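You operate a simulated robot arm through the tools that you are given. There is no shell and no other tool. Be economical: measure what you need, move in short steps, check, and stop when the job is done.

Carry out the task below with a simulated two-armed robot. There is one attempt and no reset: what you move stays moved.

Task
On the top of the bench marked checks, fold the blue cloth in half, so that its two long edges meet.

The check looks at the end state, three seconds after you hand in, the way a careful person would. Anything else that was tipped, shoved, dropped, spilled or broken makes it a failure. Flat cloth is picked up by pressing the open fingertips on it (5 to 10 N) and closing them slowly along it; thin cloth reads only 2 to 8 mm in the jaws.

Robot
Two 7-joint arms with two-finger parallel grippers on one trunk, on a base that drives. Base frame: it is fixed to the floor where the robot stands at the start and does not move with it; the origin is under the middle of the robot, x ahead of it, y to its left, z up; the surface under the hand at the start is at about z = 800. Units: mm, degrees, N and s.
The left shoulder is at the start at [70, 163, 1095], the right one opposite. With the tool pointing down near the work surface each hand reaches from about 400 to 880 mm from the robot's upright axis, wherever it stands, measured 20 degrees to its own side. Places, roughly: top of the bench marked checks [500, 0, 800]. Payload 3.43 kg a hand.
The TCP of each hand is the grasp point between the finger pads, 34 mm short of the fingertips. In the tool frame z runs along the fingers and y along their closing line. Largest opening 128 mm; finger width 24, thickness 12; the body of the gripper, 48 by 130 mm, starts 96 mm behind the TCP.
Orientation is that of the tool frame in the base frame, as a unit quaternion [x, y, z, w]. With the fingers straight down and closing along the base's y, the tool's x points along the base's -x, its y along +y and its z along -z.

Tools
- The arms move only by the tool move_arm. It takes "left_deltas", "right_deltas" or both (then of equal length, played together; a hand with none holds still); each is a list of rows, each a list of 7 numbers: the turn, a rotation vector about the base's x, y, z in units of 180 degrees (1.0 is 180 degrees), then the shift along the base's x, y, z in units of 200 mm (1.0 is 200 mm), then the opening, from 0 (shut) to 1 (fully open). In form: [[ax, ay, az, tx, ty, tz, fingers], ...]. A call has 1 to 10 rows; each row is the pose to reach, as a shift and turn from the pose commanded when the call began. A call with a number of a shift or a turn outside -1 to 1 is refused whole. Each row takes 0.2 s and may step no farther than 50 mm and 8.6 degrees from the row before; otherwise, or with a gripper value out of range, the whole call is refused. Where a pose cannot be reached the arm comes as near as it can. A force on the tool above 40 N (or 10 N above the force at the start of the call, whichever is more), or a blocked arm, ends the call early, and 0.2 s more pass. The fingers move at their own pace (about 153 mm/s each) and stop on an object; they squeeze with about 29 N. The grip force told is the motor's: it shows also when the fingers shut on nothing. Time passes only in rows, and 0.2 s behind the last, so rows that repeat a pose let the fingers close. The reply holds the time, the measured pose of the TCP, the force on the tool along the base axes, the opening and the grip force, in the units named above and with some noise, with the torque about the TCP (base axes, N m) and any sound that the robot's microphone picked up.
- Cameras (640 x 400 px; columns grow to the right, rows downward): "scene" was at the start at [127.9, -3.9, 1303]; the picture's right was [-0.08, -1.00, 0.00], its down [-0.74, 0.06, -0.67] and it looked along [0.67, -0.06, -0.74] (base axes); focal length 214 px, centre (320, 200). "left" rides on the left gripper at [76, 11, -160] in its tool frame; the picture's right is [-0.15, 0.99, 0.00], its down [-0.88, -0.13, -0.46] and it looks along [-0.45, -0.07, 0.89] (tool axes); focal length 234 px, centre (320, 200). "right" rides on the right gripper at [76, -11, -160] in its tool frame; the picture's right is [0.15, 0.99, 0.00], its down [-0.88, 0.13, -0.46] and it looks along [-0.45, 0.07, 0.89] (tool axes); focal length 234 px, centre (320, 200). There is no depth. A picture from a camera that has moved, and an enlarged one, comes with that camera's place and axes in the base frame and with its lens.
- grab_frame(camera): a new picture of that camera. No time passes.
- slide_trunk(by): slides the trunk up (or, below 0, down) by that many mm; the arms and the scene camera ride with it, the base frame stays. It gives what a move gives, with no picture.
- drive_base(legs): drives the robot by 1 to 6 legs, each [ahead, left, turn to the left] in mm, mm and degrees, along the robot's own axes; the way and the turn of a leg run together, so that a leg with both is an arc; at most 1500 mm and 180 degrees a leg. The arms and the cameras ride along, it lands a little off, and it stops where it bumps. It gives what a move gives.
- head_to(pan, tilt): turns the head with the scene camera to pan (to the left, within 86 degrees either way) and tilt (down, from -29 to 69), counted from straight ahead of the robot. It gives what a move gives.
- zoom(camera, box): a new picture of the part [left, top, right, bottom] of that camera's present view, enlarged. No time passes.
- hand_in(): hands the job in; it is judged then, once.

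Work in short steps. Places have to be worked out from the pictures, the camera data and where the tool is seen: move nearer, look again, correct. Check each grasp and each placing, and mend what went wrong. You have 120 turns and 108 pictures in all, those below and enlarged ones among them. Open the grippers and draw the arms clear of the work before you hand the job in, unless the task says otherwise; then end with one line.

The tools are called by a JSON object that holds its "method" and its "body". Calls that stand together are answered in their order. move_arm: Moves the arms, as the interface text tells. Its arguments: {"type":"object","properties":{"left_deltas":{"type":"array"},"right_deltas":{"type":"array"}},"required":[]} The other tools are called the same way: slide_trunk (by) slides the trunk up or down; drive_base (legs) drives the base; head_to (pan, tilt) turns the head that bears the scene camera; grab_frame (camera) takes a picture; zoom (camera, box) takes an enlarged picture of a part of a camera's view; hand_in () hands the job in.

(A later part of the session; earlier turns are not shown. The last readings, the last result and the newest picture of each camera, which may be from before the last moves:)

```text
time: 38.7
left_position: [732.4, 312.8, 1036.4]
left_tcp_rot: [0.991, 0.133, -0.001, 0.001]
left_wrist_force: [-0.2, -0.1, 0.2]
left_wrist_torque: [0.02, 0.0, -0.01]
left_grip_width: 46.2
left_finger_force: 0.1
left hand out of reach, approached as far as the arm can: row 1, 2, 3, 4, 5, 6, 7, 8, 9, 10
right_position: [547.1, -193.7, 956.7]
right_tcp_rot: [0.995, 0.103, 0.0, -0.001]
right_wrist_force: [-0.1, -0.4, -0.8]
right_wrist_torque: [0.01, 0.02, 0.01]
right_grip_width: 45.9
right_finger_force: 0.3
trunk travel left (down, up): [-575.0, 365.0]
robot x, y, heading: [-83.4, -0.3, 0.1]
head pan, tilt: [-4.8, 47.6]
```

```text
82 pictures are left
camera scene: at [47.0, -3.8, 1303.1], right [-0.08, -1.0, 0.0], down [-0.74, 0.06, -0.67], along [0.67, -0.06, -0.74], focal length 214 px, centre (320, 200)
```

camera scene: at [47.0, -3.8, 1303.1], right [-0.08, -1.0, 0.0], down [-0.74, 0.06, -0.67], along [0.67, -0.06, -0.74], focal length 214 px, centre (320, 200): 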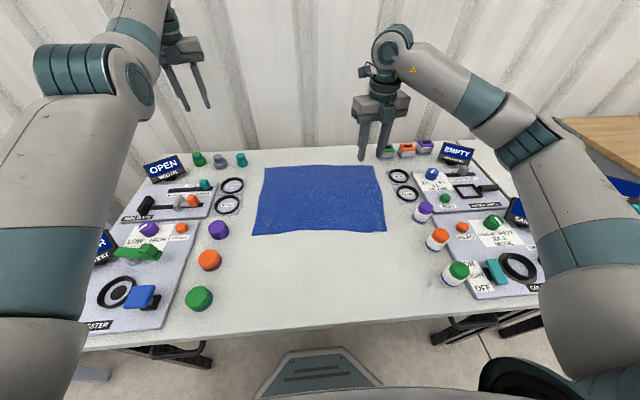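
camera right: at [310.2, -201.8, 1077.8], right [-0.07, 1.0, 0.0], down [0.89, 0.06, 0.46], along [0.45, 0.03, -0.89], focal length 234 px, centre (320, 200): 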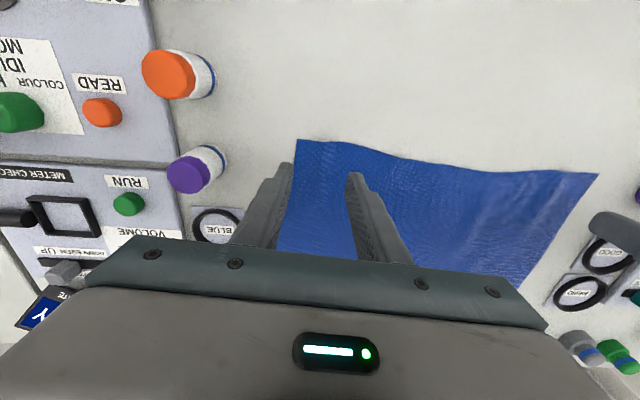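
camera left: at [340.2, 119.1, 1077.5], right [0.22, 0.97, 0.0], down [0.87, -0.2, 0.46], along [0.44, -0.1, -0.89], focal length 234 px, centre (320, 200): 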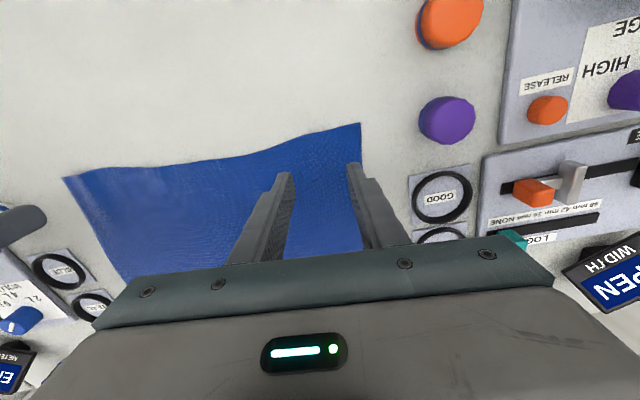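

The elbow now looks more outward. I try pulling the hand inward and down again.

{"method": "move_arm", "body": {"left_deltas": [[0, 0, 0, -0.1, -0.03, -0.03, 0.36], [0, 0, 0, -0.2, -0.06, -0.06, 0.36], [0, 0, 0, -0.3, -0.1, -0.1, 0.36], [0, 0, 0, -0.4, -0.15, -0.15, 0.36], [0, 0, 0, -0.5, -0.2, -0.2, 0.36], [0, 0, 0, -0.6, -0.25, -0.25, 0.36], [0, 0, 0, -0.7, -0.3, -0.3, 0.36]]}}

{"method": "grab_frame", "body": {"camera": "scene"}}

```text
time: 40.3
left_position: [734.5, 311.4, 1036.1]
left_tcp_rot: [0.991, 0.133, 0.0, 0.001]
left_wrist_force: [0.0, 0.6, -0.4]
left_wrist_torque: [0.02, -0.02, 0.0]
left_grip_width: 46.1
left_finger_force: 0.0
left hand out of reach, approached as far as the arm can: row 1, 2, 3, 4, 5, 6, 7
right_position: [547.4, -194.8, 956.0]
right_tcp_rot: [0.995, 0.103, 0.0, 0.0]
right_wrist_force: [0.3, -0.1, -0.1]
right_wrist_torque: [0.01, 0.0, 0.01]
right_grip_width: 46.2
right_finger_force: 0.1
trunk travel left (down, up): [-575.0, 365.0]
robot x, y, heading: [-80.2, 4.0, 0.1]
head pan, tilt: [-4.8, 47.6]
```

```text
81 pictures are left
camera scene: at [47.5, -3.9, 1303.0], right [-0.08, -1.0, 0.0], down [-0.74, 0.06, -0.67], along [0.67, -0.06, -0.74], focal length 214 px, centre (320, 200)
```

scene: 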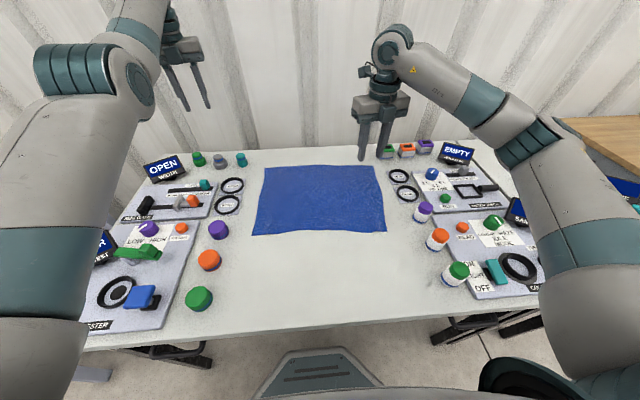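

My commanded targets may have drifted from the measured pose. I command +x and see how the measured pose responds.

{"method": "move_arm", "body": {"left_deltas": [[0, 0, 0, 0.2, 0, 0.1, 0.36], [0, 0, 0, 0.4, 0, 0.2, 0.36], [0, 0, 0, 0.6, 0, 0.25, 0.36], [0, 0, 0, 0.8, 0, 0.25, 0.36], [0, 0, 0, 1.0, 0, 0.25, 0.36]]}}

{"method": "grab_frame", "body": {"camera": "scene"}}

```text
time: 41.5
left_position: [730.8, 305.1, 1048.4]
left_tcp_rot: [0.991, 0.133, 0.0, 0.0]
left_wrist_force: [0.1, -0.7, 0.4]
left_wrist_torque: [-0.03, 0.01, 0.01]
left_grip_width: 46.2
left_finger_force: 0.1
left hand out of reach, approached as far as the arm can: row 1, 2, 3, 4, 5
right_position: [548.9, -194.1, 956.7]
right_tcp_rot: [0.995, 0.102, 0.001, 0.0]
right_wrist_force: [-0.1, -0.9, 0.3]
right_wrist_torque: [-0.01, 0.04, 0.01]
right_grip_width: 46.1
right_finger_force: 0.0
trunk travel left (down, up): [-575.0, 365.0]
robot x, y, heading: [-80.5, -3.5, 0.1]
head pan, tilt: [-4.8, 47.6]
```

```text
80 pictures are left
camera scene: at [47.2, -4.0, 1303.1], right [-0.08, -1.0, 0.0], down [-0.74, 0.06, -0.67], along [0.67, -0.06, -0.74], focal length 214 px, centre (320, 200)
```

scene: 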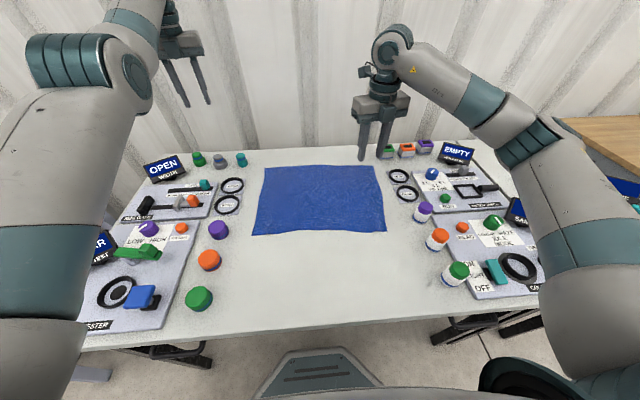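

It is still ambiguous, so I pull back 200 mm in -x and then look at the motion.

{"method": "move_arm", "body": {"left_deltas": [[0, 0, 0, -0.2, 0, 0, 0.36], [0, 0, 0, -0.4, 0, 0, 0.36], [0, 0, 0, -0.6, 0, 0, 0.36], [0, 0, 0, -0.8, 0, 0, 0.36], [0, 0, 0, -1.0, 0, 0, 0.36]]}}

{"method": "move_arm", "body": {"left_deltas": [[0, 0, 0, 0, 0.2, 0, 0.36], [0, 0, 0, 0, 0.4, 0, 0.36], [0, 0, 0, 0, 0.6, 0, 0.36], [0, 0, 0, 0, 0.8, 0, 0.36], [0, 0, 0, 0, 1.0, 0, 0.36]]}}

```text
time: 42.7
left_position: [731.1, 305.6, 1048.3]
left_tcp_rot: [0.991, 0.134, 0.0, 0.0]
left_wrist_force: [0.2, 0.1, 0.4]
left_wrist_torque: [0.0, 0.02, -0.02]
left_grip_width: 46.0
left_finger_force: 0.0
left hand out of reach, approached as far as the arm can: row 1, 2, 3, 4, 5
right_position: [548.0, -194.1, 954.4]
right_tcp_rot: [0.995, 0.102, 0.0, 0.0]
right_wrist_force: [-0.8, 0.0, -0.8]
right_wrist_torque: [-0.03, -0.04, 0.03]
right_grip_width: 46.2
right_finger_force: 0.0
trunk travel left (down, up): [-575.0, 365.0]
robot x, y, heading: [-76.9, -0.0, -0.0]
head pan, tilt: [-4.8, 47.6]
```

```text
time: 43.9
left_position: [698.7, 454.1, 1060.5]
left_tcp_rot: [0.992, 0.13, 0.005, -0.002]
left_wrist_force: [0.7, -0.1, 0.0]
left_wrist_torque: [0.11, 0.05, -0.01]
left_grip_width: 46.1
left_finger_force: 0.0
left hand out of reach, approached as far as the arm can: row 1, 2, 3, 4, 5
right_position: [546.8, -194.6, 955.7]
right_tcp_rot: [0.995, 0.101, 0.0, -0.001]
right_wrist_force: [-0.9, -0.2, 1.1]
right_wrist_torque: [-0.01, -0.08, -0.01]
right_grip_width: 46.3
right_finger_force: 0.0
trunk travel left (down, up): [-575.0, 365.0]
robot x, y, heading: [-84.2, -1.6, 0.2]
head pan, tilt: [-4.8, 47.6]
```

I turn the head to see the left arm's real shape.

{"method": "head_to", "body": {"pan": 35, "tilt": 15}}

{"method": "grab_frame", "body": {"camera": "scene"}}

```text
time: 44.9
left_position: [700.2, 454.6, 1059.7]
left_tcp_rot: [0.991, 0.13, 0.006, -0.001]
left_wrist_force: [-0.5, 0.0, -0.1]
left_wrist_torque: [-0.02, 0.01, -0.01]
left_grip_width: 46.1
left_finger_force: 0.0
right_position: [546.7, -193.5, 954.7]
right_tcp_rot: [0.995, 0.101, 0.0, -0.001]
right_wrist_force: [0.9, 0.5, 0.2]
right_wrist_torque: [-0.02, -0.02, -0.05]
right_grip_width: 45.8
right_finger_force: 0.1
trunk travel left (down, up): [-575.0, 365.0]
robot x, y, heading: [-81.6, -1.4, -0.2]
head pan, tilt: [35.0, 15.0]
```

```text
79 pictures are left
camera scene: at [45.0, 56.5, 1353.4], right [0.57, -0.82, 0.0], down [-0.21, -0.15, -0.97], along [0.79, 0.55, -0.26], focal length 214 px, centre (320, 200)
```

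scene: 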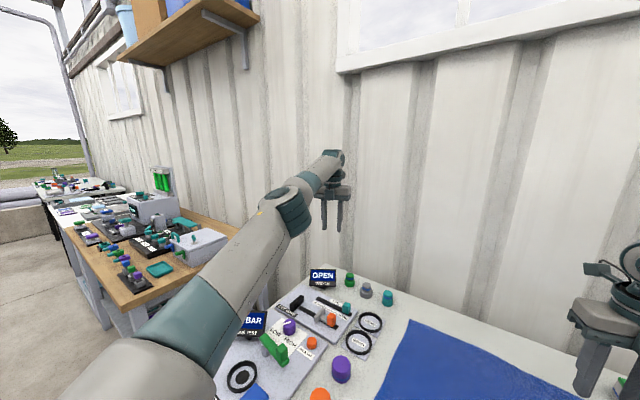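

The left arm is nearly straight and can't bend back in, most likely with the wrist yaw near a limit. I keep turning its yaw negative while asking it to come in, so the whole arm swivels back.

{"method": "move_arm", "body": {"left_deltas": [[0, 0, -0.046, -0.05, -0.05, 0, 0.36], [0, 0, -0.092, -0.1, -0.1, 0, 0.36], [0, 0, -0.138, -0.15, -0.15, 0, 0.36], [0, 0, -0.184, -0.2, -0.2, 0, 0.36], [0, 0, -0.23, -0.25, -0.25, 0, 0.36], [0, 0, -0.276, -0.3, -0.3, 0, 0.36], [0, 0, -0.322, -0.35, -0.35, 0, 0.36], [0, 0, -0.368, -0.4, -0.4, 0, 0.36], [0, 0, -0.414, -0.45, -0.45, 0, 0.36], [0, 0, -0.46, -0.5, -0.5, 0, 0.36]]}}

{"method": "grab_frame", "body": {"camera": "scene"}}

```text
time: 47.1
left_position: [445.9, 222.2, 1040.8]
left_tcp_rot: [0.84, -0.543, 0.002, -0.002]
left_wrist_force: [-0.3, -0.3, 0.3]
left_wrist_torque: [-0.02, 0.0, 0.01]
left_grip_width: 45.9
left_finger_force: 0.1
left hand out of reach, approached as far as the arm can: row 2, 3, 4, 5, 6, 7, 8, 9, 10
right_position: [546.8, -192.5, 957.0]
right_tcp_rot: [0.995, 0.102, 0.0, 0.001]
right_wrist_force: [-0.9, 0.3, 0.4]
right_wrist_torque: [-0.04, -0.04, 0.0]
right_grip_width: 45.8
right_finger_force: 0.0
trunk travel left (down, up): [-575.0, 365.0]
robot x, y, heading: [-82.2, 1.2, 0.3]
head pan, tilt: [35.0, 15.0]
```

```text
78 pictures are left
camera scene: at [43.0, 57.5, 1353.7], right [0.57, -0.82, 0.0], down [-0.21, -0.15, -0.97], along [0.79, 0.55, -0.26], focal length 214 px, centre (320, 200)
```

scene: 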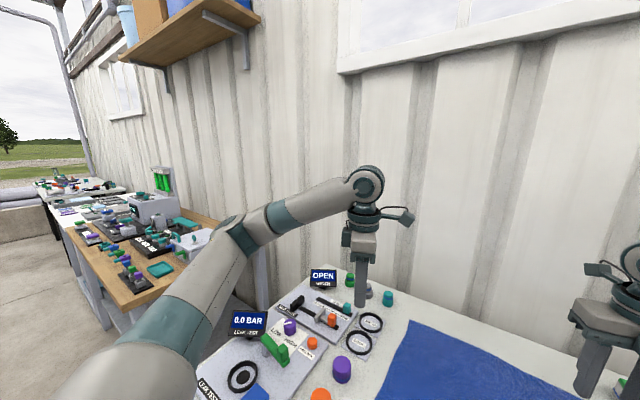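

The left arm is back in a good elbow-out posture. I align both hands to the cloth (closing line along its edge, camera on the far side) and move them near the far corners. I also put the head back.

{"method": "move_arm", "body": {"left_deltas": [[0, 0, 0.043, 0.12, -0.06, -0.05, 0.36], [0, 0, 0.086, 0.24, -0.13, -0.1, 0.36], [0, 0, 0.128, 0.36, -0.2, -0.15, 0.36], [0, 0, 0.171, 0.48, -0.27, -0.2, 0.36], [0, 0, 0.214, 0.6, -0.34, -0.25, 0.36], [0, 0, 0.257, 0.72, -0.4, -0.3, 0.36], [0, 0, 0.299, 0.84, -0.47, -0.35, 0.36], [0, 0, 0.342, 0.97, -0.535, -0.4, 0.36]], "right_deltas": [[0, 0, -0.011, 0.06, -0.02, 0, 0.36], [0, 0, -0.022, 0.12, -0.04, 0, 0.36], [0, 0, -0.033, 0.18, -0.06, 0, 0.36], [0, 0, -0.045, 0.24, -0.08, 0, 0.36], [0, 0, -0.056, 0.3, -0.1, 0, 0.36], [0, 0, -0.067, 0.36, -0.11, 0, 0.36], [0, 0, -0.078, 0.42, -0.11, 0, 0.36], [0, 0, -0.09, 0.465, -0.11, 0, 0.36]]}}

{"method": "head_to", "body": {"pan": -4.8, "tilt": 47.6}}

{"method": "grab_frame", "body": {"camera": "scene"}}

{"method": "grab_frame", "body": {"camera": "left"}}

{"method": "grab_frame", "body": {"camera": "right"}}

```text
time: 48.9
left_position: [646.6, 113.8, 964.4]
left_tcp_rot: [0.999, -0.05, -0.001, 0.0]
left_wrist_force: [-0.6, 0.1, -1.7]
left_wrist_torque: [0.02, 0.02, -0.01]
left_grip_width: 46.0
left_finger_force: 0.0
right_position: [641.8, -216.2, 953.5]
right_tcp_rot: [0.999, -0.04, -0.001, 0.0]
right_wrist_force: [0.7, -0.4, 0.2]
right_wrist_torque: [-0.01, 0.01, -0.02]
right_grip_width: 46.1
right_finger_force: 0.1
trunk travel left (down, up): [-575.0, 365.0]
robot x, y, heading: [-81.1, -0.2, 0.3]
head pan, tilt: [35.0, 15.0]
```

```text
time: 50.0
left_position: [645.0, 114.5, 964.6]
left_tcp_rot: [0.999, -0.052, 0.0, 0.0]
left_wrist_force: [-0.6, -0.3, 0.2]
left_wrist_torque: [0.0, -0.04, -0.01]
left_grip_width: 46.0
left_finger_force: 0.0
right_position: [641.0, -216.5, 955.1]
right_tcp_rot: [0.999, -0.04, 0.0, 0.0]
right_wrist_force: [0.4, 0.3, -0.1]
right_wrist_torque: [-0.02, -0.04, -0.01]
right_grip_width: 46.3
right_finger_force: 0.0
trunk travel left (down, up): [-575.0, 365.0]
robot x, y, heading: [-79.1, -0.6, -0.1]
head pan, tilt: [-4.8, 47.6]
```

```text
77 pictures are left
camera scene: at [47.5, -3.7, 1303.1], right [-0.08, -1.0, 0.0], down [-0.74, 0.06, -0.67], along [0.67, -0.06, -0.74], focal length 214 px, centre (320, 200)
```

scene: 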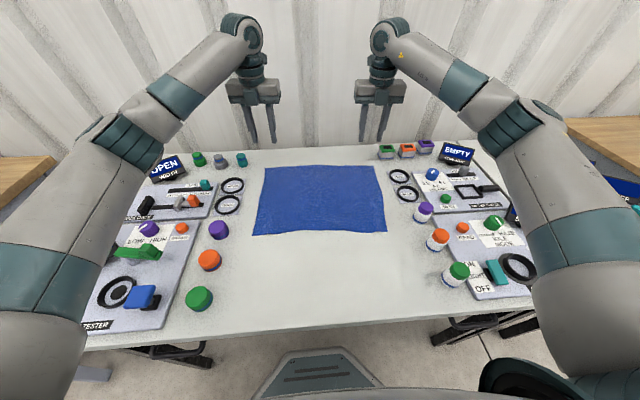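

```text
76 pictures are left
camera left: at [721.1, 95.9, 1124.8], right [-0.25, -0.97, 0.0], down [-0.86, 0.22, 0.46], along [-0.44, 0.11, -0.89], focal length 234 px, centre (320, 200)
```

left: 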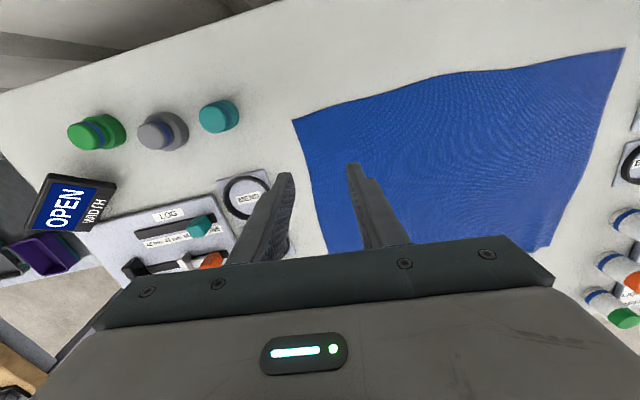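

```text
75 pictures are left
camera right: at [717.8, -211.1, 1115.5], right [0.07, -1.0, 0.0], down [-0.89, -0.06, 0.46], along [-0.46, -0.03, -0.89], focal length 234 px, centre (320, 200)
```

right: 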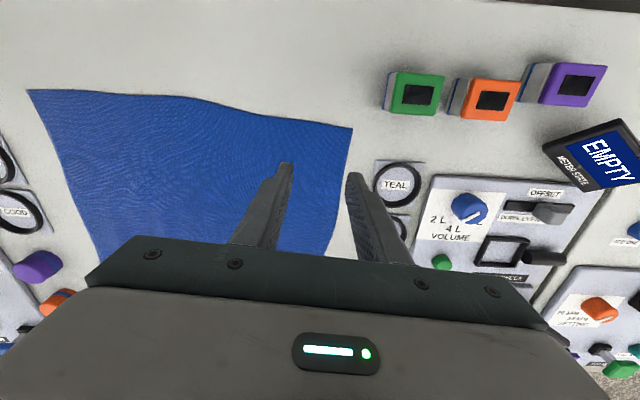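

The far corners read FL (685,142) and FR (665,-256). The NL corner is bunched at about (389,157) instead of y≈176. I first use the closed left fingertips to press there and drag the corner outward, which also tests the near reach with this wrist yaw.

{"method": "move_arm", "body": {"left_deltas": [[0, 0, 0, -0.2, 0, 0, 0.2], [0, 0, 0, -0.4, 0, -0.05, 0.0], [0, 0, 0, -0.6, 0.05, -0.1, 0.0], [0, 0, 0, -0.8, 0.1, -0.15, 0.0], [0, 0, 0, -1.0, 0.13, -0.2, 0.0]]}}

{"method": "grab_frame", "body": {"camera": "left"}}

```text
time: 51.2
left_position: [445.0, 145.1, 921.0]
left_tcp_rot: [0.999, -0.052, 0.0, 0.0]
left_wrist_force: [0.2, 0.1, 0.2]
left_wrist_torque: [0.0, 0.04, 0.0]
left_grip_width: 0.0
left_finger_force: 29.0
right_position: [640.9, -215.8, 955.9]
right_tcp_rot: [0.999, -0.039, 0.0, -0.001]
right_wrist_force: [-0.9, 0.0, 0.4]
right_wrist_torque: [0.04, 0.03, -0.01]
right_grip_width: 46.2
right_finger_force: 0.0
trunk travel left (down, up): [-575.0, 365.0]
robot x, y, heading: [-80.2, 2.1, 0.0]
head pan, tilt: [-4.8, 47.6]
```

```text
74 pictures are left
camera left: at [520.6, 125.5, 1081.4], right [-0.25, -0.97, 0.0], down [-0.86, 0.22, 0.46], along [-0.44, 0.11, -0.89], focal length 234 px, centre (320, 200)
```

left: 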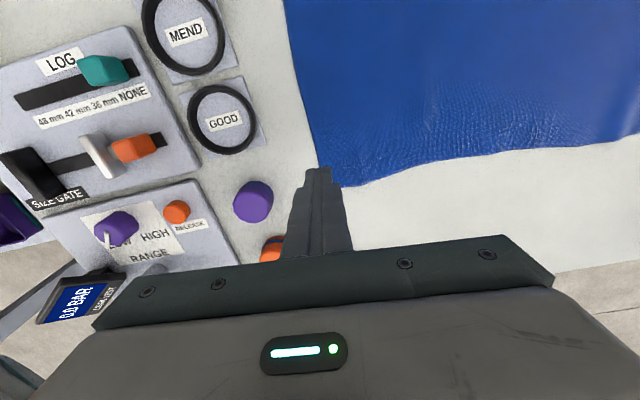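

The cloth corner sits behind the fingers at about (392,158). I lower the closed tips at (404,140) to near contact.

{"method": "move_arm", "body": {"left_deltas": [[0, 0, 0, -0.1, -0.01, -0.1, 0], [0, 0, 0, -0.2, -0.025, -0.25, 0], [0, 0, 0, -0.205, -0.025, -0.36, 0], [0, 0, 0, -0.205, -0.025, -0.41, 0], [0, 0, 0, -0.205, -0.025, -0.42, 0], [0, 0, 0, -0.205, -0.025, -0.42, 0]]}}

```text
time: 52.6
left_position: [403.0, 141.6, 838.5]
left_tcp_rot: [0.999, -0.051, 0.0, 0.0]
left_wrist_force: [0.1, 0.0, 0.1]
left_wrist_torque: [0.01, 0.0, 0.0]
left_grip_width: 0.3
left_finger_force: 29.6
right_position: [640.4, -215.4, 954.6]
right_tcp_rot: [0.999, -0.04, 0.0, -0.001]
right_wrist_force: [0.2, -0.2, -0.4]
right_wrist_torque: [-0.01, -0.01, -0.02]
right_grip_width: 46.1
right_finger_force: 0.1
trunk travel left (down, up): [-575.0, 365.0]
robot x, y, heading: [-80.8, 1.2, 0.1]
head pan, tilt: [-4.8, 47.6]
```

Not touching yet. I go down about 2.6 mm more and then drag 18 mm outward.

{"method": "move_arm", "body": {"left_deltas": [[0, 0, 0, 0, 0, -0.008, 0], [0, 0, 0, 0, 0, -0.013, 0], [0, 0, 0, 0, 0.015, -0.014, 0], [0, 0, 0, 0, 0.035, -0.014, 0], [0, 0, 0, 0, 0.055, -0.014, 0], [0, 0, 0, 0, 0.075, -0.014, 0], [0, 0, 0, 0, 0.095, -0.014, 0], [0, 0, 0, 0, 0.095, -0.014, 0]]}}

{"method": "grab_frame", "body": {"camera": "left"}}

{"method": "zoom", "body": {"camera": "scene", "box": [200, 140, 440, 290]}}

```text
time: 54.4
left_position: [401.5, 160.4, 836.4]
left_tcp_rot: [0.999, -0.051, 0.0, 0.0]
left_wrist_force: [0.3, 0.0, 3.7]
left_wrist_torque: [-0.04, 0.0, 0.0]
left_grip_width: 0.1
left_finger_force: 29.2
right_position: [640.7, -215.5, 954.6]
right_tcp_rot: [0.999, -0.039, 0.0, 0.0]
right_wrist_force: [-0.1, 1.0, 0.7]
right_wrist_torque: [-0.04, -0.02, 0.01]
right_grip_width: 46.2
right_finger_force: 0.1
trunk travel left (down, up): [-575.0, 365.0]
robot x, y, heading: [-83.9, -0.5, -0.1]
head pan, tilt: [-4.8, 47.6]
```

```text
73 pictures are left
camera left: at [478.7, 141.3, 995.8], right [-0.25, -0.97, 0.0], down [-0.86, 0.22, 0.46], along [-0.44, 0.11, -0.89], focal length 234 px, centre (320, 200)
```

left: 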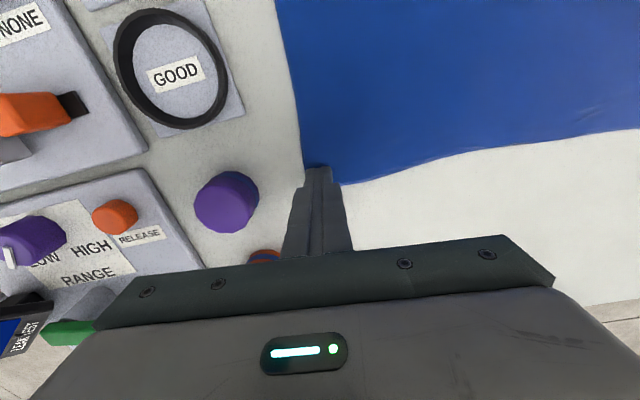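

```text
2.67 times, centred on (320, 215) of scene
camera zoom: at [47.1, -4.1, 1303.0], right [-0.08, -1.0, 0.0], down [-0.74, 0.06, -0.67], along [0.67, -0.06, -0.74], focal length 572 px, centre (320, 160)
```

zoom: 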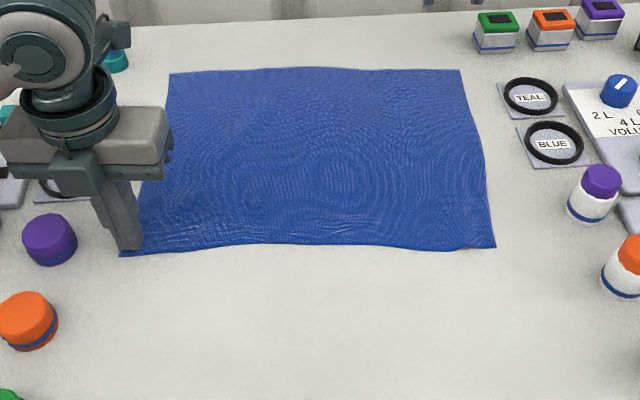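

The near-left corner is back out at about (388,175). I lift the left hand and go back to the far-left corner.

{"method": "move_arm", "body": {"left_deltas": [[0, 0, 0, 0, 0, 0.1, 0], [0, 0, 0, 0.1, -0.02, 0.3, 0.1], [0, 0, 0, 0.3, -0.08, 0.4, 0.3], [0, 0, 0, 0.5, -0.14, 0.4, 0.35], [0, 0, 0, 0.7, -0.2, 0.4, 0.35], [0, 0, 0, 0.9, -0.25, 0.4, 0.35]]}}

{"method": "move_arm", "body": {"left_deltas": [[0, 0, 0, 0.2, 0, -0.05, 0.35], [0, 0, 0, 0.38, 0, -0.1, 0.35], [0, 0, 0, 0.42, -0.01, -0.2, 0.35], [0, 0, 0, 0.42, -0.01, -0.2, 0.35]], "right_deltas": [[0, 0, -0.001, 0.02, 0.005, -0.08, 0.35], [0, 0, -0.001, 0.04, 0.01, -0.16, 0.35], [0, 0, -0.001, 0.06, 0.02, -0.25, 0.35], [0, 0, -0.001, 0.06, 0.02, -0.3, 0.35]]}}

{"method": "grab_frame", "body": {"camera": "left"}}

{"method": "grab_frame", "body": {"camera": "right"}}

```text
time: 55.8
left_position: [585.4, 110.1, 915.7]
left_tcp_rot: [0.999, -0.052, -0.001, 0.0]
left_wrist_force: [1.0, -0.4, 0.2]
left_wrist_torque: [-0.01, -0.01, -0.01]
left_grip_width: 45.0
left_finger_force: 0.1
right_position: [642.0, -215.8, 954.5]
right_tcp_rot: [0.999, -0.039, -0.001, -0.002]
right_wrist_force: [0.1, 0.3, -0.8]
right_wrist_torque: [0.0, -0.02, 0.0]
right_grip_width: 46.0
right_finger_force: 0.0
trunk travel left (down, up): [-575.0, 365.0]
robot x, y, heading: [-85.3, 4.6, 0.3]
head pan, tilt: [-4.8, 47.6]
```

```text
time: 56.8
left_position: [668.2, 106.7, 875.1]
left_tcp_rot: [0.999, -0.052, 0.0, 0.0]
left_wrist_force: [-0.8, -0.1, 0.4]
left_wrist_torque: [0.02, 0.0, 0.0]
left_grip_width: 44.9
left_finger_force: 0.0
right_position: [653.5, -211.6, 894.8]
right_tcp_rot: [0.999, -0.041, 0.0, 0.0]
right_wrist_force: [-0.4, -1.0, -0.3]
right_wrist_torque: [-0.05, 0.0, -0.02]
right_grip_width: 44.9
right_finger_force: 0.1
trunk travel left (down, up): [-575.0, 365.0]
robot x, y, heading: [-80.6, -0.3, -0.3]
head pan, tilt: [-4.8, 47.6]
```

```text
71 pictures are left
camera left: at [743.0, 87.3, 1036.0], right [-0.25, -0.97, 0.0], down [-0.86, 0.22, 0.46], along [-0.44, 0.11, -0.89], focal length 234 px, centre (320, 200)
```

left: 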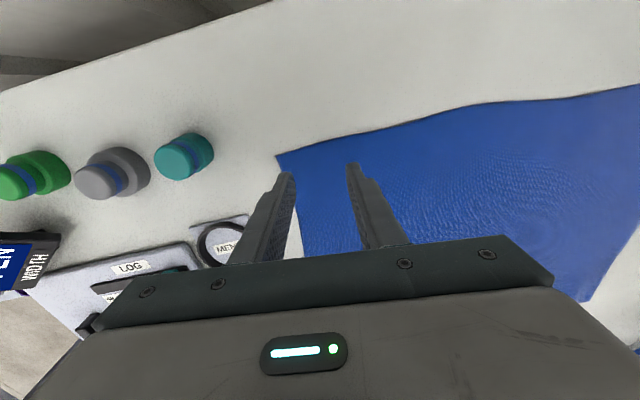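

```text
70 pictures are left
camera right: at [730.0, -207.5, 1056.1], right [0.07, -1.0, 0.0], down [-0.89, -0.06, 0.46], along [-0.46, -0.03, -0.89], focal length 234 px, centre (320, 200)
```

right: 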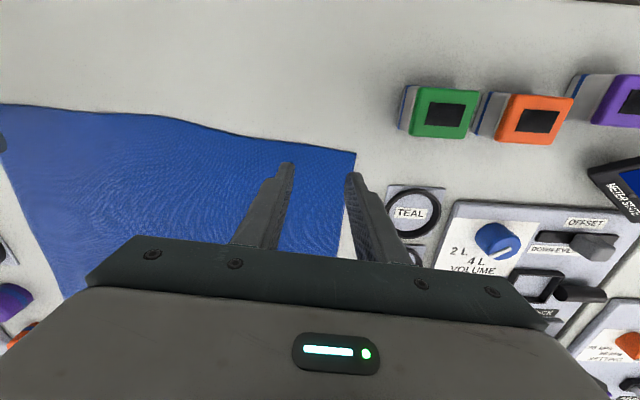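

The far edge is at x≈686 by the left hand and about 662 by the right. I move to a shallow grip with finger centres 4 mm inside the edge and lower to about 12 mm above contact.

{"method": "move_arm", "body": {"left_deltas": [[0, 0, 0, 0.03, 0, -0.05, 0.35], [0, 0, 0, 0.07, -0.01, -0.1, 0.35], [0, 0, 0, 0.07, -0.01, -0.135, 0.35], [0, 0, 0, 0.07, -0.01, -0.135, 0.35]], "right_deltas": [[0, 0, 0, 0.02, 0, -0.1, 0.35], [0, 0, 0, 0.025, 0, -0.2, 0.35], [0, 0, 0, 0.025, 0, -0.235, 0.35], [0, 0, 0, 0.025, 0, -0.235, 0.35]]}}

{"method": "grab_frame", "body": {"camera": "left"}}

{"method": "grab_frame", "body": {"camera": "right"}}

```text
time: 57.8
left_position: [681.6, 106.2, 848.0]
left_tcp_rot: [0.999, -0.051, 0.0, 0.0]
left_wrist_force: [-0.5, -0.5, 0.3]
left_wrist_torque: [-0.02, -0.03, 0.01]
left_grip_width: 44.6
left_finger_force: 0.2
right_position: [660.4, -211.4, 849.5]
right_tcp_rot: [0.999, -0.041, 0.0, 0.0]
right_wrist_force: [0.1, 0.1, -1.8]
right_wrist_torque: [-0.01, -0.02, 0.01]
right_grip_width: 44.4
right_finger_force: 0.2
trunk travel left (down, up): [-575.0, 365.0]
robot x, y, heading: [-81.3, -1.0, -0.1]
head pan, tilt: [-4.8, 47.6]
```

```text
69 pictures are left
camera left: at [757.1, 86.1, 1008.3], right [-0.25, -0.97, 0.0], down [-0.86, 0.22, 0.46], along [-0.44, 0.11, -0.89], focal length 234 px, centre (320, 200)
```

left: 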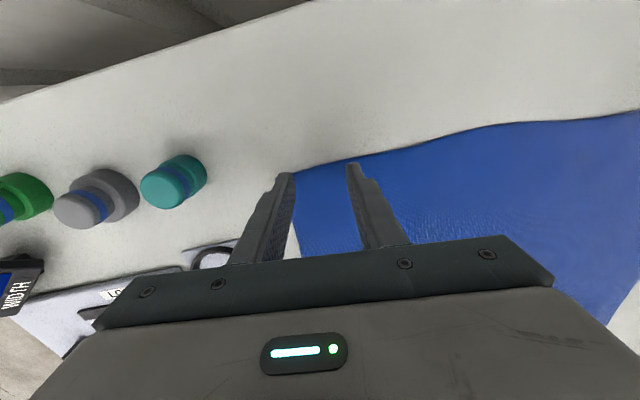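

```text
68 pictures are left
camera right: at [736.7, -207.5, 1009.6], right [0.07, -1.0, 0.0], down [-0.89, -0.06, 0.46], along [-0.46, -0.03, -0.89], focal length 234 px, centre (320, 200)
```

right: 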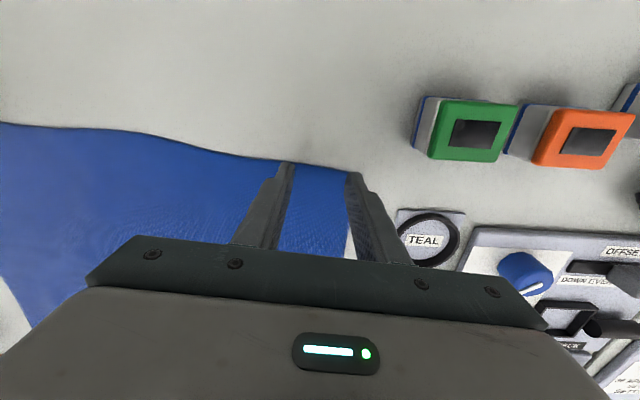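

The outer fingers are inside the corners and the edges run under the tips. I lower to contact.

{"method": "move_arm", "body": {"left_deltas": [[0, 0, 0, 0, 0, -0.03, 0.35], [0, 0, 0, 0, 0, -0.05, 0.35], [0, 0, 0, 0, 0, -0.057, 0.35], [0, 0, 0, 0, 0, -0.06, 0.35], [0, 0, 0, 0, 0, -0.06, 0.35]], "right_deltas": [[0, 0, 0, -0.01, 0, -0.03, 0.35], [0, 0, 0, -0.01, 0, -0.05, 0.35], [0, 0, 0, -0.01, 0, -0.057, 0.35], [0, 0, 0, -0.01, 0, -0.06, 0.35], [0, 0, 0, -0.01, 0, -0.06, 0.35]]}}

```text
time: 59.0
left_position: [680.0, 105.5, 835.5]
left_tcp_rot: [0.999, -0.051, 0.0, 0.0]
left_wrist_force: [-0.7, 0.6, 0.5]
left_wrist_torque: [-0.01, 0.02, 0.0]
left_grip_width: 44.7
left_finger_force: 0.1
right_position: [659.1, -213.9, 836.1]
right_tcp_rot: [0.999, -0.041, 0.0, 0.0]
right_wrist_force: [0.4, 1.0, 0.8]
right_wrist_torque: [0.0, 0.01, -0.02]
right_grip_width: 44.8
right_finger_force: 0.0
trunk travel left (down, up): [-575.0, 365.0]
robot x, y, heading: [-81.6, -1.9, -0.1]
head pan, tilt: [-4.8, 47.6]
```

Neither is touching yet. I go down another 1.6 mm in small steps.

{"method": "move_arm", "body": {"left_deltas": [[0, 0, 0, 0, 0, -0.004, 0.35], [0, 0, 0, 0, 0, -0.008, 0.35], [0, 0, 0, 0, 0, -0.008, 0.35]], "right_deltas": [[0, 0, 0, 0, 0, -0.004, 0.35], [0, 0, 0, 0, 0, -0.008, 0.35], [0, 0, 0, 0, 0, -0.008, 0.35]]}}

```text
time: 59.8
left_position: [680.3, 105.1, 835.4]
left_tcp_rot: [0.999, -0.052, 0.001, 0.0]
left_wrist_force: [0.6, 0.4, 5.7]
left_wrist_torque: [0.02, 0.0, -0.01]
left_grip_width: 44.8
left_finger_force: 0.1
right_position: [657.2, -212.4, 836.0]
right_tcp_rot: [0.999, -0.042, 0.0, 0.001]
right_wrist_force: [1.3, -0.9, 1.5]
right_wrist_torque: [0.03, 0.02, 0.01]
right_grip_width: 44.8
right_finger_force: 0.0
trunk travel left (down, up): [-575.0, 365.0]
robot x, y, heading: [-80.4, 0.5, -0.1]
head pan, tilt: [-4.8, 47.6]
```

The left reads 5.7 N and the right 1.5 N. I add 0.3 and 0.8 mm and begin slow closing to about half.

{"method": "move_arm", "body": {"left_deltas": [[0, 0, 0, 0, 0, -0.002, 0.35], [0, 0, 0, 0, 0, -0.002, 0.35], [0, 0, 0, 0, 0, -0.002, 0.32], [0, 0, 0, 0, 0, -0.002, 0.29], [0, 0, 0, 0, 0, -0.002, 0.26], [0, 0, 0, 0, 0, -0.002, 0.23]], "right_deltas": [[0, 0, 0, 0, 0, -0.004, 0.35], [0, 0, 0, 0, 0, -0.005, 0.35], [0, 0, 0, 0, 0, -0.005, 0.32], [0, 0, 0, 0, 0, -0.005, 0.29], [0, 0, 0, 0, 0, -0.005, 0.26], [0, 0, 0, 0, 0, -0.005, 0.23]]}}

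{"method": "grab_frame", "body": {"camera": "left"}}

{"method": "grab_frame", "body": {"camera": "right"}}

```text
time: 61.2
left_position: [678.5, 105.8, 835.5]
left_tcp_rot: [0.999, -0.051, 0.001, 0.0]
left_wrist_force: [-0.3, -0.9, 8.1]
left_wrist_torque: [-0.05, 0.05, 0.0]
left_grip_width: 28.5
left_finger_force: 0.0
right_position: [656.9, -210.8, 834.8]
right_tcp_rot: [0.999, -0.042, 0.0, 0.0]
right_wrist_force: [0.3, 0.6, 8.1]
right_wrist_torque: [-0.02, 0.04, -0.02]
right_grip_width: 28.5
right_finger_force: 0.0
trunk travel left (down, up): [-575.0, 365.0]
robot x, y, heading: [-82.0, 0.6, -0.1]
head pan, tilt: [-4.8, 47.6]
```

```text
67 pictures are left
camera left: at [755.0, 86.9, 995.8], right [-0.25, -0.97, 0.0], down [-0.86, 0.22, 0.45], along [-0.44, 0.11, -0.89], focal length 234 px, centre (320, 200)
```

left: 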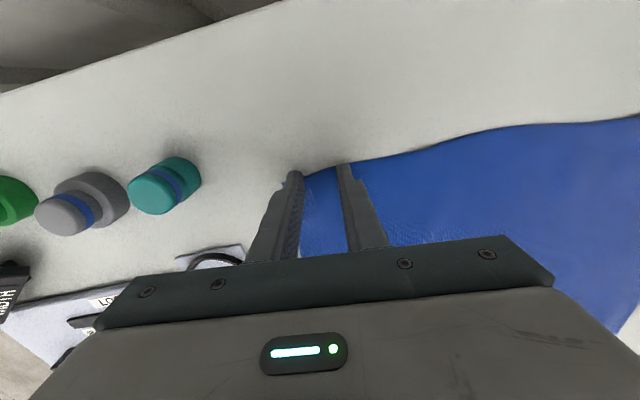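

```text
66 pictures are left
camera right: at [732.8, -208.1, 996.4], right [0.07, -1.0, 0.0], down [-0.89, -0.06, 0.45], along [-0.45, -0.03, -0.89], focal length 234 px, centre (320, 200)
```

right: 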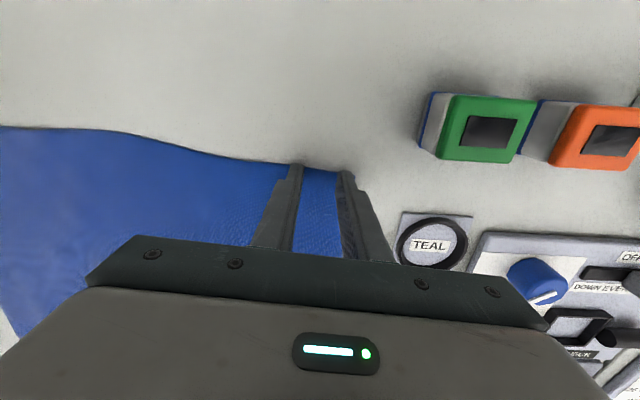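

I can't tell whether the outer fingers are on the cloth, so I zoom in.

{"method": "zoom", "body": {"camera": "left", "box": [240, 130, 400, 230]}}

{"method": "zoom", "body": {"camera": "right", "box": [240, 130, 400, 230]}}

```text
4.00 times, centred on (320, 180) of left
camera zoom: at [755.0, 86.9, 995.8], right [-0.25, -0.97, 0.0], down [-0.86, 0.22, 0.45], along [-0.44, 0.11, -0.89], focal length 937 px, centre (320, 280)
```

zoom: 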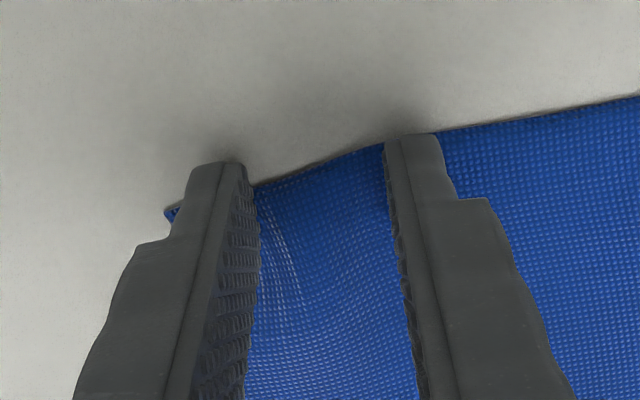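

```text
4.00 times, centred on (320, 180) of right
camera zoom: at [732.8, -208.1, 996.4], right [0.07, -1.0, 0.0], down [-0.89, -0.06, 0.45], along [-0.45, -0.03, -0.89], focal length 937 px, centre (320, 280)
```

zoom: 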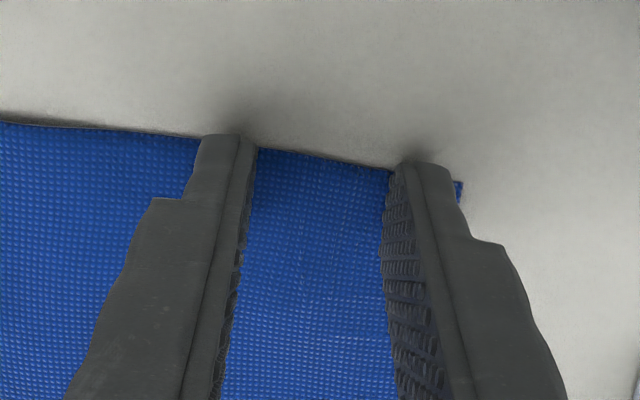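

The corner tips are visible just outside the outer fingers, so the cloth is underneath and bunching on the left. I continue closing slowly.

{"method": "move_arm", "body": {"left_deltas": [[0, 0, 0, 0, 0, 0, 0.21], [0, 0, 0, 0, 0, 0, 0.18], [0, 0, 0, 0, 0, 0, 0.15], [0, 0, 0, 0, 0, 0, 0.12], [0, 0, 0, 0, 0, 0, 0.09], [0, 0, 0, 0, 0, 0, 0.06], [0, 0, 0, 0, 0, 0, 0.03], [0, 0, 0, 0, 0, 0, 0.0], [0, 0, 0, 0, 0, 0, 0.0]], "right_deltas": [[0, 0, 0, 0, 0, -0.001, 0.21], [0, 0, 0, 0, 0, -0.001, 0.18], [0, 0, 0, 0, 0, -0.001, 0.15], [0, 0, 0, 0, 0, -0.001, 0.12], [0, 0, 0, 0, 0, -0.001, 0.09], [0, 0, 0, 0, 0, -0.001, 0.06], [0, 0, 0, 0, 0, -0.001, 0.03], [0, 0, 0, 0, 0, -0.001, 0.0], [0, 0, 0, 0, 0, -0.001, 0.0]]}}

{"method": "zoom", "body": {"camera": "left", "box": [240, 130, 400, 230]}}

{"method": "zoom", "body": {"camera": "right", "box": [240, 130, 400, 230]}}

```text
time: 63.2
left_position: [677.9, 104.6, 836.3]
left_tcp_rot: [0.999, -0.053, 0.001, 0.002]
left_wrist_force: [-1.6, -24.3, 6.0]
left_wrist_torque: [-0.82, 0.14, 0.14]
left_grip_width: 2.3
left_finger_force: 29.2
right_position: [656.1, -210.3, 836.6]
right_tcp_rot: [0.999, -0.039, 0.001, -0.002]
right_wrist_force: [0.6, 24.6, 7.6]
right_wrist_torque: [0.86, 0.02, -0.1]
right_grip_width: 2.6
right_finger_force: 29.5
trunk travel left (down, up): [-575.0, 365.0]
robot x, y, heading: [-81.9, -2.2, 0.3]
head pan, tilt: [-4.8, 47.6]
```

```text
4.00 times, centred on (320, 180) of left
camera zoom: at [754.7, 85.4, 995.9], right [-0.25, -0.97, 0.0], down [-0.86, 0.22, 0.45], along [-0.44, 0.11, -0.89], focal length 937 px, centre (320, 280)
```

zoom: 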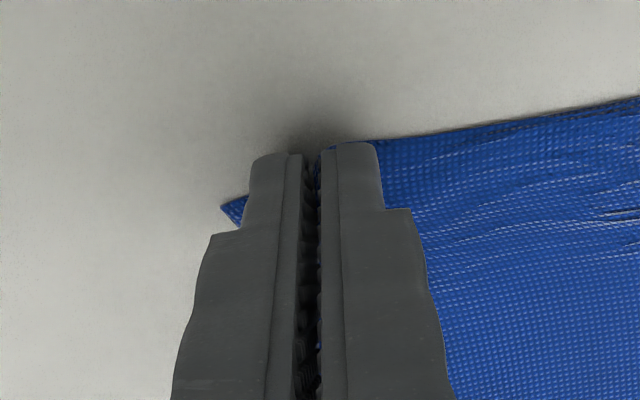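

```text
4.00 times, centred on (320, 180) of right
camera zoom: at [732.5, -206.6, 996.5], right [0.07, -1.0, 0.0], down [-0.89, -0.06, 0.45], along [-0.45, -0.03, -0.89], focal length 937 px, centre (320, 280)
```

zoom: 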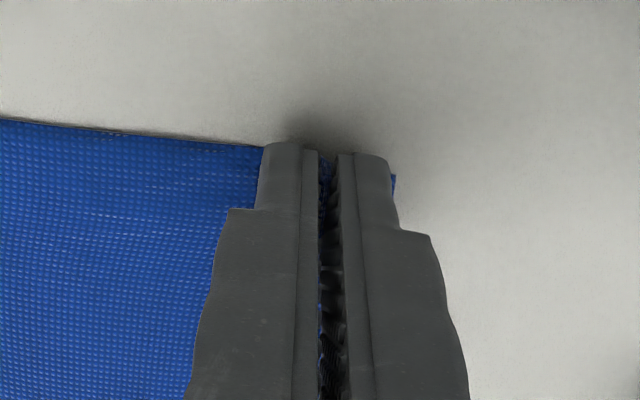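

Both hands grip the far edge (2.3 and 2.6 mm) with the cloth taut between them. I carry the edge up and over in an arc toward the near edge, tilting the fingers forward, and do the first half now.

{"method": "move_arm", "body": {"left_deltas": [[0, -0.0241, 0, -0.0365, 0.0025, 0.1615, 0], [0, -0.0481, 0, -0.1185, 0.015, 0.3105, 0], [0, -0.0722, 0, -0.2415, 0.0275, 0.4375, 0], [0, -0.0963, 0, -0.398, 0.04, 0.534, 0], [0, -0.1204, 0, -0.578, 0.0525, 0.5915, 0], [0, -0.1444, 0, -0.7695, 0.065, 0.608, 0]], "right_deltas": [[0, -0.0241, 0, -0.0365, 0.0225, 0.1615, 0], [0, -0.0481, 0, -0.1185, 0.035, 0.3105, 0], [0, -0.0722, 0, -0.2415, 0.0475, 0.4375, 0], [0, -0.0963, 0, -0.398, 0.06, 0.534, 0], [0, -0.1204, 0, -0.578, 0.0725, 0.5915, 0], [0, -0.1444, 0, -0.7695, 0.085, 0.608, 0]]}}

{"method": "grab_frame", "body": {"camera": "scene"}}

{"method": "grab_frame", "body": {"camera": "left"}}

```text
time: 64.6
left_position: [525.1, 118.6, 957.4]
left_tcp_rot: [0.973, -0.05, 0.226, -0.011]
left_wrist_force: [-1.4, -20.6, -0.2]
left_wrist_torque: [-0.69, 0.03, -0.19]
left_grip_width: 2.3
left_finger_force: 29.1
right_position: [501.1, -195.2, 959.5]
right_tcp_rot: [0.973, -0.039, 0.226, -0.01]
right_wrist_force: [0.9, 20.2, 0.4]
right_wrist_torque: [0.7, -0.06, 0.24]
right_grip_width: 2.5
right_finger_force: 29.4
trunk travel left (down, up): [-575.0, 365.0]
robot x, y, heading: [-81.8, 0.2, 0.3]
head pan, tilt: [-4.8, 47.6]
```

```text
61 pictures are left
camera scene: at [45.2, -3.8, 1303.3], right [-0.08, -1.0, 0.0], down [-0.73, 0.06, -0.68], along [0.67, -0.06, -0.74], focal length 214 px, centre (320, 200)
```

scene: 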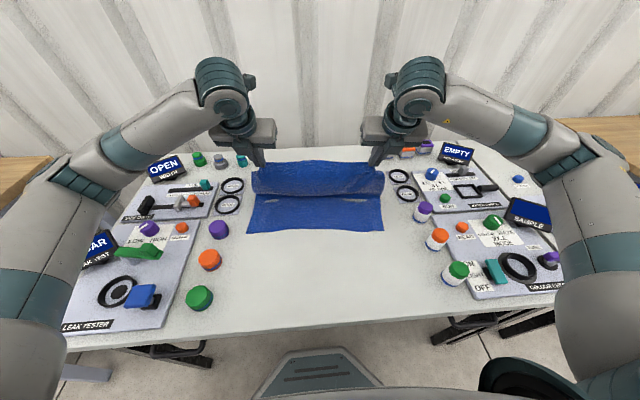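

```text
60 pictures are left
camera left: at [522.5, 99.3, 1134.4], right [-0.22, -0.97, -0.11], down [-0.97, 0.22, 0.03], along [0.0, 0.11, -0.99], focal length 234 px, centre (320, 200)
```

left: 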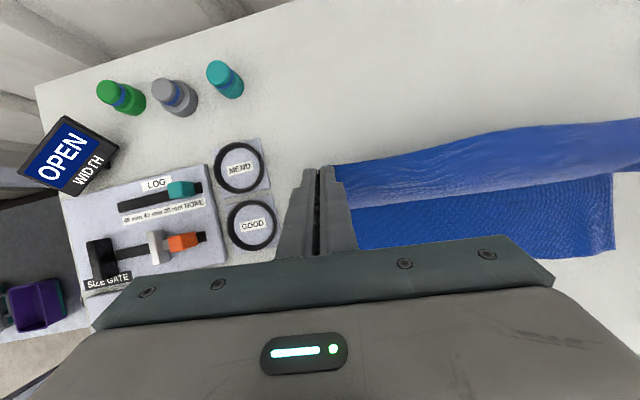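

The cloth has lifted cleanly and the lower half stayed put. I continue the arc down toward the near edge, stopping about 25 mm above it.

{"method": "move_arm", "body": {"left_deltas": [[0, -0.0241, 0, -0.1915, 0.0125, -0.0275, 0], [0, -0.0481, 0, -0.37, 0.025, -0.0965, 0], [0, -0.0722, 0, -0.524, 0.0375, -0.204, 0], [0, -0.0963, 0, -0.644, 0.05, -0.342, 0], [0, -0.1204, 0, -0.722, 0.0625, -0.46, 0], [0, -0.1204, 0, -0.722, 0.0625, -0.46, 0]], "right_deltas": [[0, -0.0241, 0, -0.1915, 0.0125, -0.0275, 0], [0, -0.0481, 0, -0.37, 0.025, -0.0965, 0], [0, -0.0722, 0, -0.524, 0.0375, -0.204, 0], [0, -0.0963, 0, -0.644, 0.05, -0.342, 0], [0, -0.1204, 0, -0.722, 0.0625, -0.46, 0], [0, -0.1204, 0, -0.722, 0.0625, -0.46, 0]]}}

{"method": "grab_frame", "body": {"camera": "scene"}}

{"method": "grab_frame", "body": {"camera": "left"}}

{"method": "grab_frame", "body": {"camera": "right"}}

```text
time: 66.0
left_position: [432.1, 103.2, 853.8]
left_tcp_rot: [0.914, -0.047, 0.403, -0.021]
left_wrist_force: [0.1, -0.6, -1.0]
left_wrist_torque: [-0.02, 0.0, 0.0]
left_grip_width: 2.3
left_finger_force: 28.4
left hand out of reach, approached as far as the arm can: row 3, 4, 5, 6
right_position: [448.9, -159.2, 837.3]
right_tcp_rot: [0.914, -0.038, 0.404, -0.016]
right_wrist_force: [0.1, -0.4, 1.2]
right_wrist_torque: [0.01, -0.04, -0.04]
right_grip_width: 2.3
right_finger_force: 29.1
right hand out of reach, approached as far as the arm can: row 3, 4, 5, 6
trunk travel left (down, up): [-575.0, 365.0]
robot x, y, heading: [-80.4, -2.9, 0.2]
head pan, tilt: [-4.8, 47.6]
```

```text
59 pictures are left
camera scene: at [47.1, -3.9, 1303.1], right [-0.08, -1.0, 0.0], down [-0.74, 0.06, -0.67], along [0.67, -0.06, -0.74], focal length 214 px, centre (320, 200)
```

scene: 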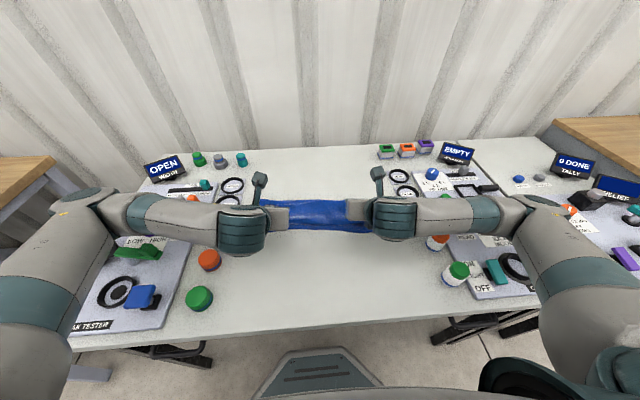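

```text
58 pictures are left
camera left: at [365.7, 83.2, 1017.3], right [-0.17, -0.97, -0.18], down [-0.92, 0.22, -0.33], along [0.36, 0.11, -0.93], focal length 234 px, centre (320, 200)
```

left: 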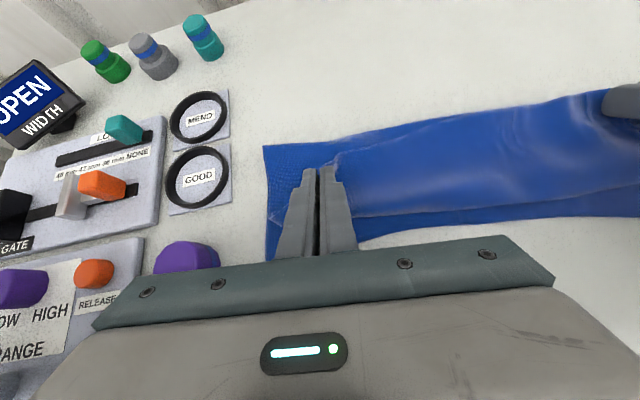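

```text
57 pictures are left
camera right: at [382.5, -154.9, 1001.3], right [0.04, -1.0, 0.05], down [-0.94, -0.06, -0.35], along [0.35, -0.03, -0.94], focal length 234 px, centre (320, 200)
```

right: 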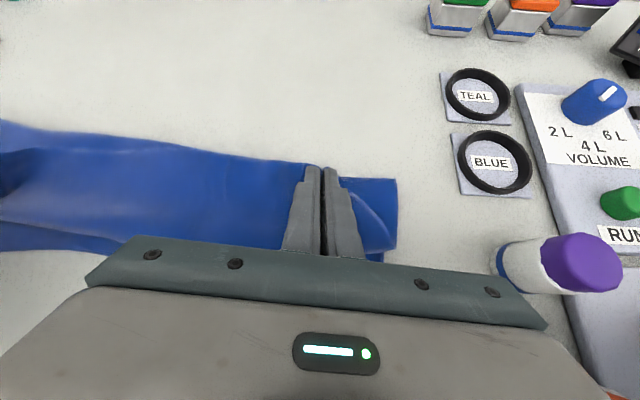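

The arms are too close to the body to reach the end pose. The cloth is held and lying well. I move the hands slightly forward and up, spread back to 315 mm, and will then drive the base back to gain room.

{"method": "move_arm", "body": {"left_deltas": [[0, 0, 0, 0.1, 0, 0.05, 0], [0, 0, 0, 0.2, 0, 0.1, 0], [0, 0, 0, 0.3, 0, 0.15, 0], [0, 0, 0, 0.35, 0, 0.2, 0]], "right_deltas": [[0, 0, 0, 0.1, 0, 0.05, 0], [0, 0, 0, 0.2, 0, 0.1, 0], [0, 0, 0, 0.3, 0, 0.15, 0], [0, 0, 0, 0.35, 0, 0.2, 0]]}}

```text
time: 67.0
left_position: [504.3, 99.6, 893.1]
left_tcp_rot: [0.914, -0.048, 0.403, -0.02]
left_wrist_force: [-0.3, -0.5, -1.0]
left_wrist_torque: [-0.02, 0.0, 0.02]
left_grip_width: 2.3
left_finger_force: 28.6
right_position: [525.6, -157.9, 874.0]
right_tcp_rot: [0.914, -0.037, 0.404, -0.017]
right_wrist_force: [0.3, -0.4, -0.4]
right_wrist_torque: [-0.02, 0.03, -0.02]
right_grip_width: 2.4
right_finger_force: 29.0
trunk travel left (down, up): [-575.0, 365.0]
robot x, y, heading: [-83.7, 2.2, -0.1]
head pan, tilt: [-4.8, 47.6]
```

Now I re-spread the hands to their original spacing at mid-arc height.

{"method": "move_arm", "body": {"left_deltas": [[0, 0, 0, 0.02, 0.03, 0.07, 0], [0, 0, 0, 0.04, 0.06, 0.14, 0], [0, 0, 0, 0.06, 0.1, 0.2, 0], [0, 0, 0, 0.06, 0.1, 0.2, 0]], "right_deltas": [[0, 0, 0, -0.03, -0.06, 0.1, 0], [0, 0, 0, -0.05, -0.12, 0.2, 0], [0, 0, 0, -0.07, -0.18, 0.3, 0], [0, 0, 0, -0.07, -0.19, 0.3, 0]]}}

{"method": "grab_frame", "body": {"camera": "scene"}}

```text
time: 68.0
left_position: [515.4, 118.3, 930.8]
left_tcp_rot: [0.914, -0.048, 0.403, -0.019]
left_wrist_force: [-0.4, -14.3, -0.2]
left_wrist_torque: [-0.43, 0.03, -0.32]
left_grip_width: 2.3
left_finger_force: 29.3
right_position: [511.9, -194.4, 933.4]
right_tcp_rot: [0.914, -0.036, 0.403, -0.019]
right_wrist_force: [0.5, 14.5, -0.2]
right_wrist_torque: [0.4, 0.02, 0.3]
right_grip_width: 2.4
right_finger_force: 29.2
trunk travel left (down, up): [-575.0, 365.0]
robot x, y, heading: [-76.3, -0.9, 0.1]
head pan, tilt: [-4.8, 47.6]
```

```text
56 pictures are left
camera scene: at [47.7, -3.9, 1303.0], right [-0.08, -1.0, 0.0], down [-0.74, 0.06, -0.67], along [0.67, -0.06, -0.74], focal length 214 px, centre (320, 200)
```

scene: 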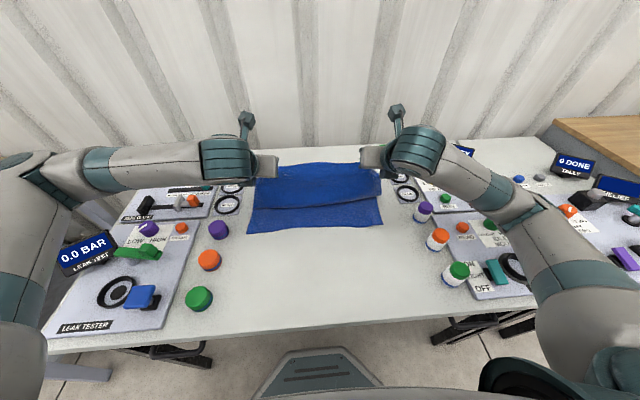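

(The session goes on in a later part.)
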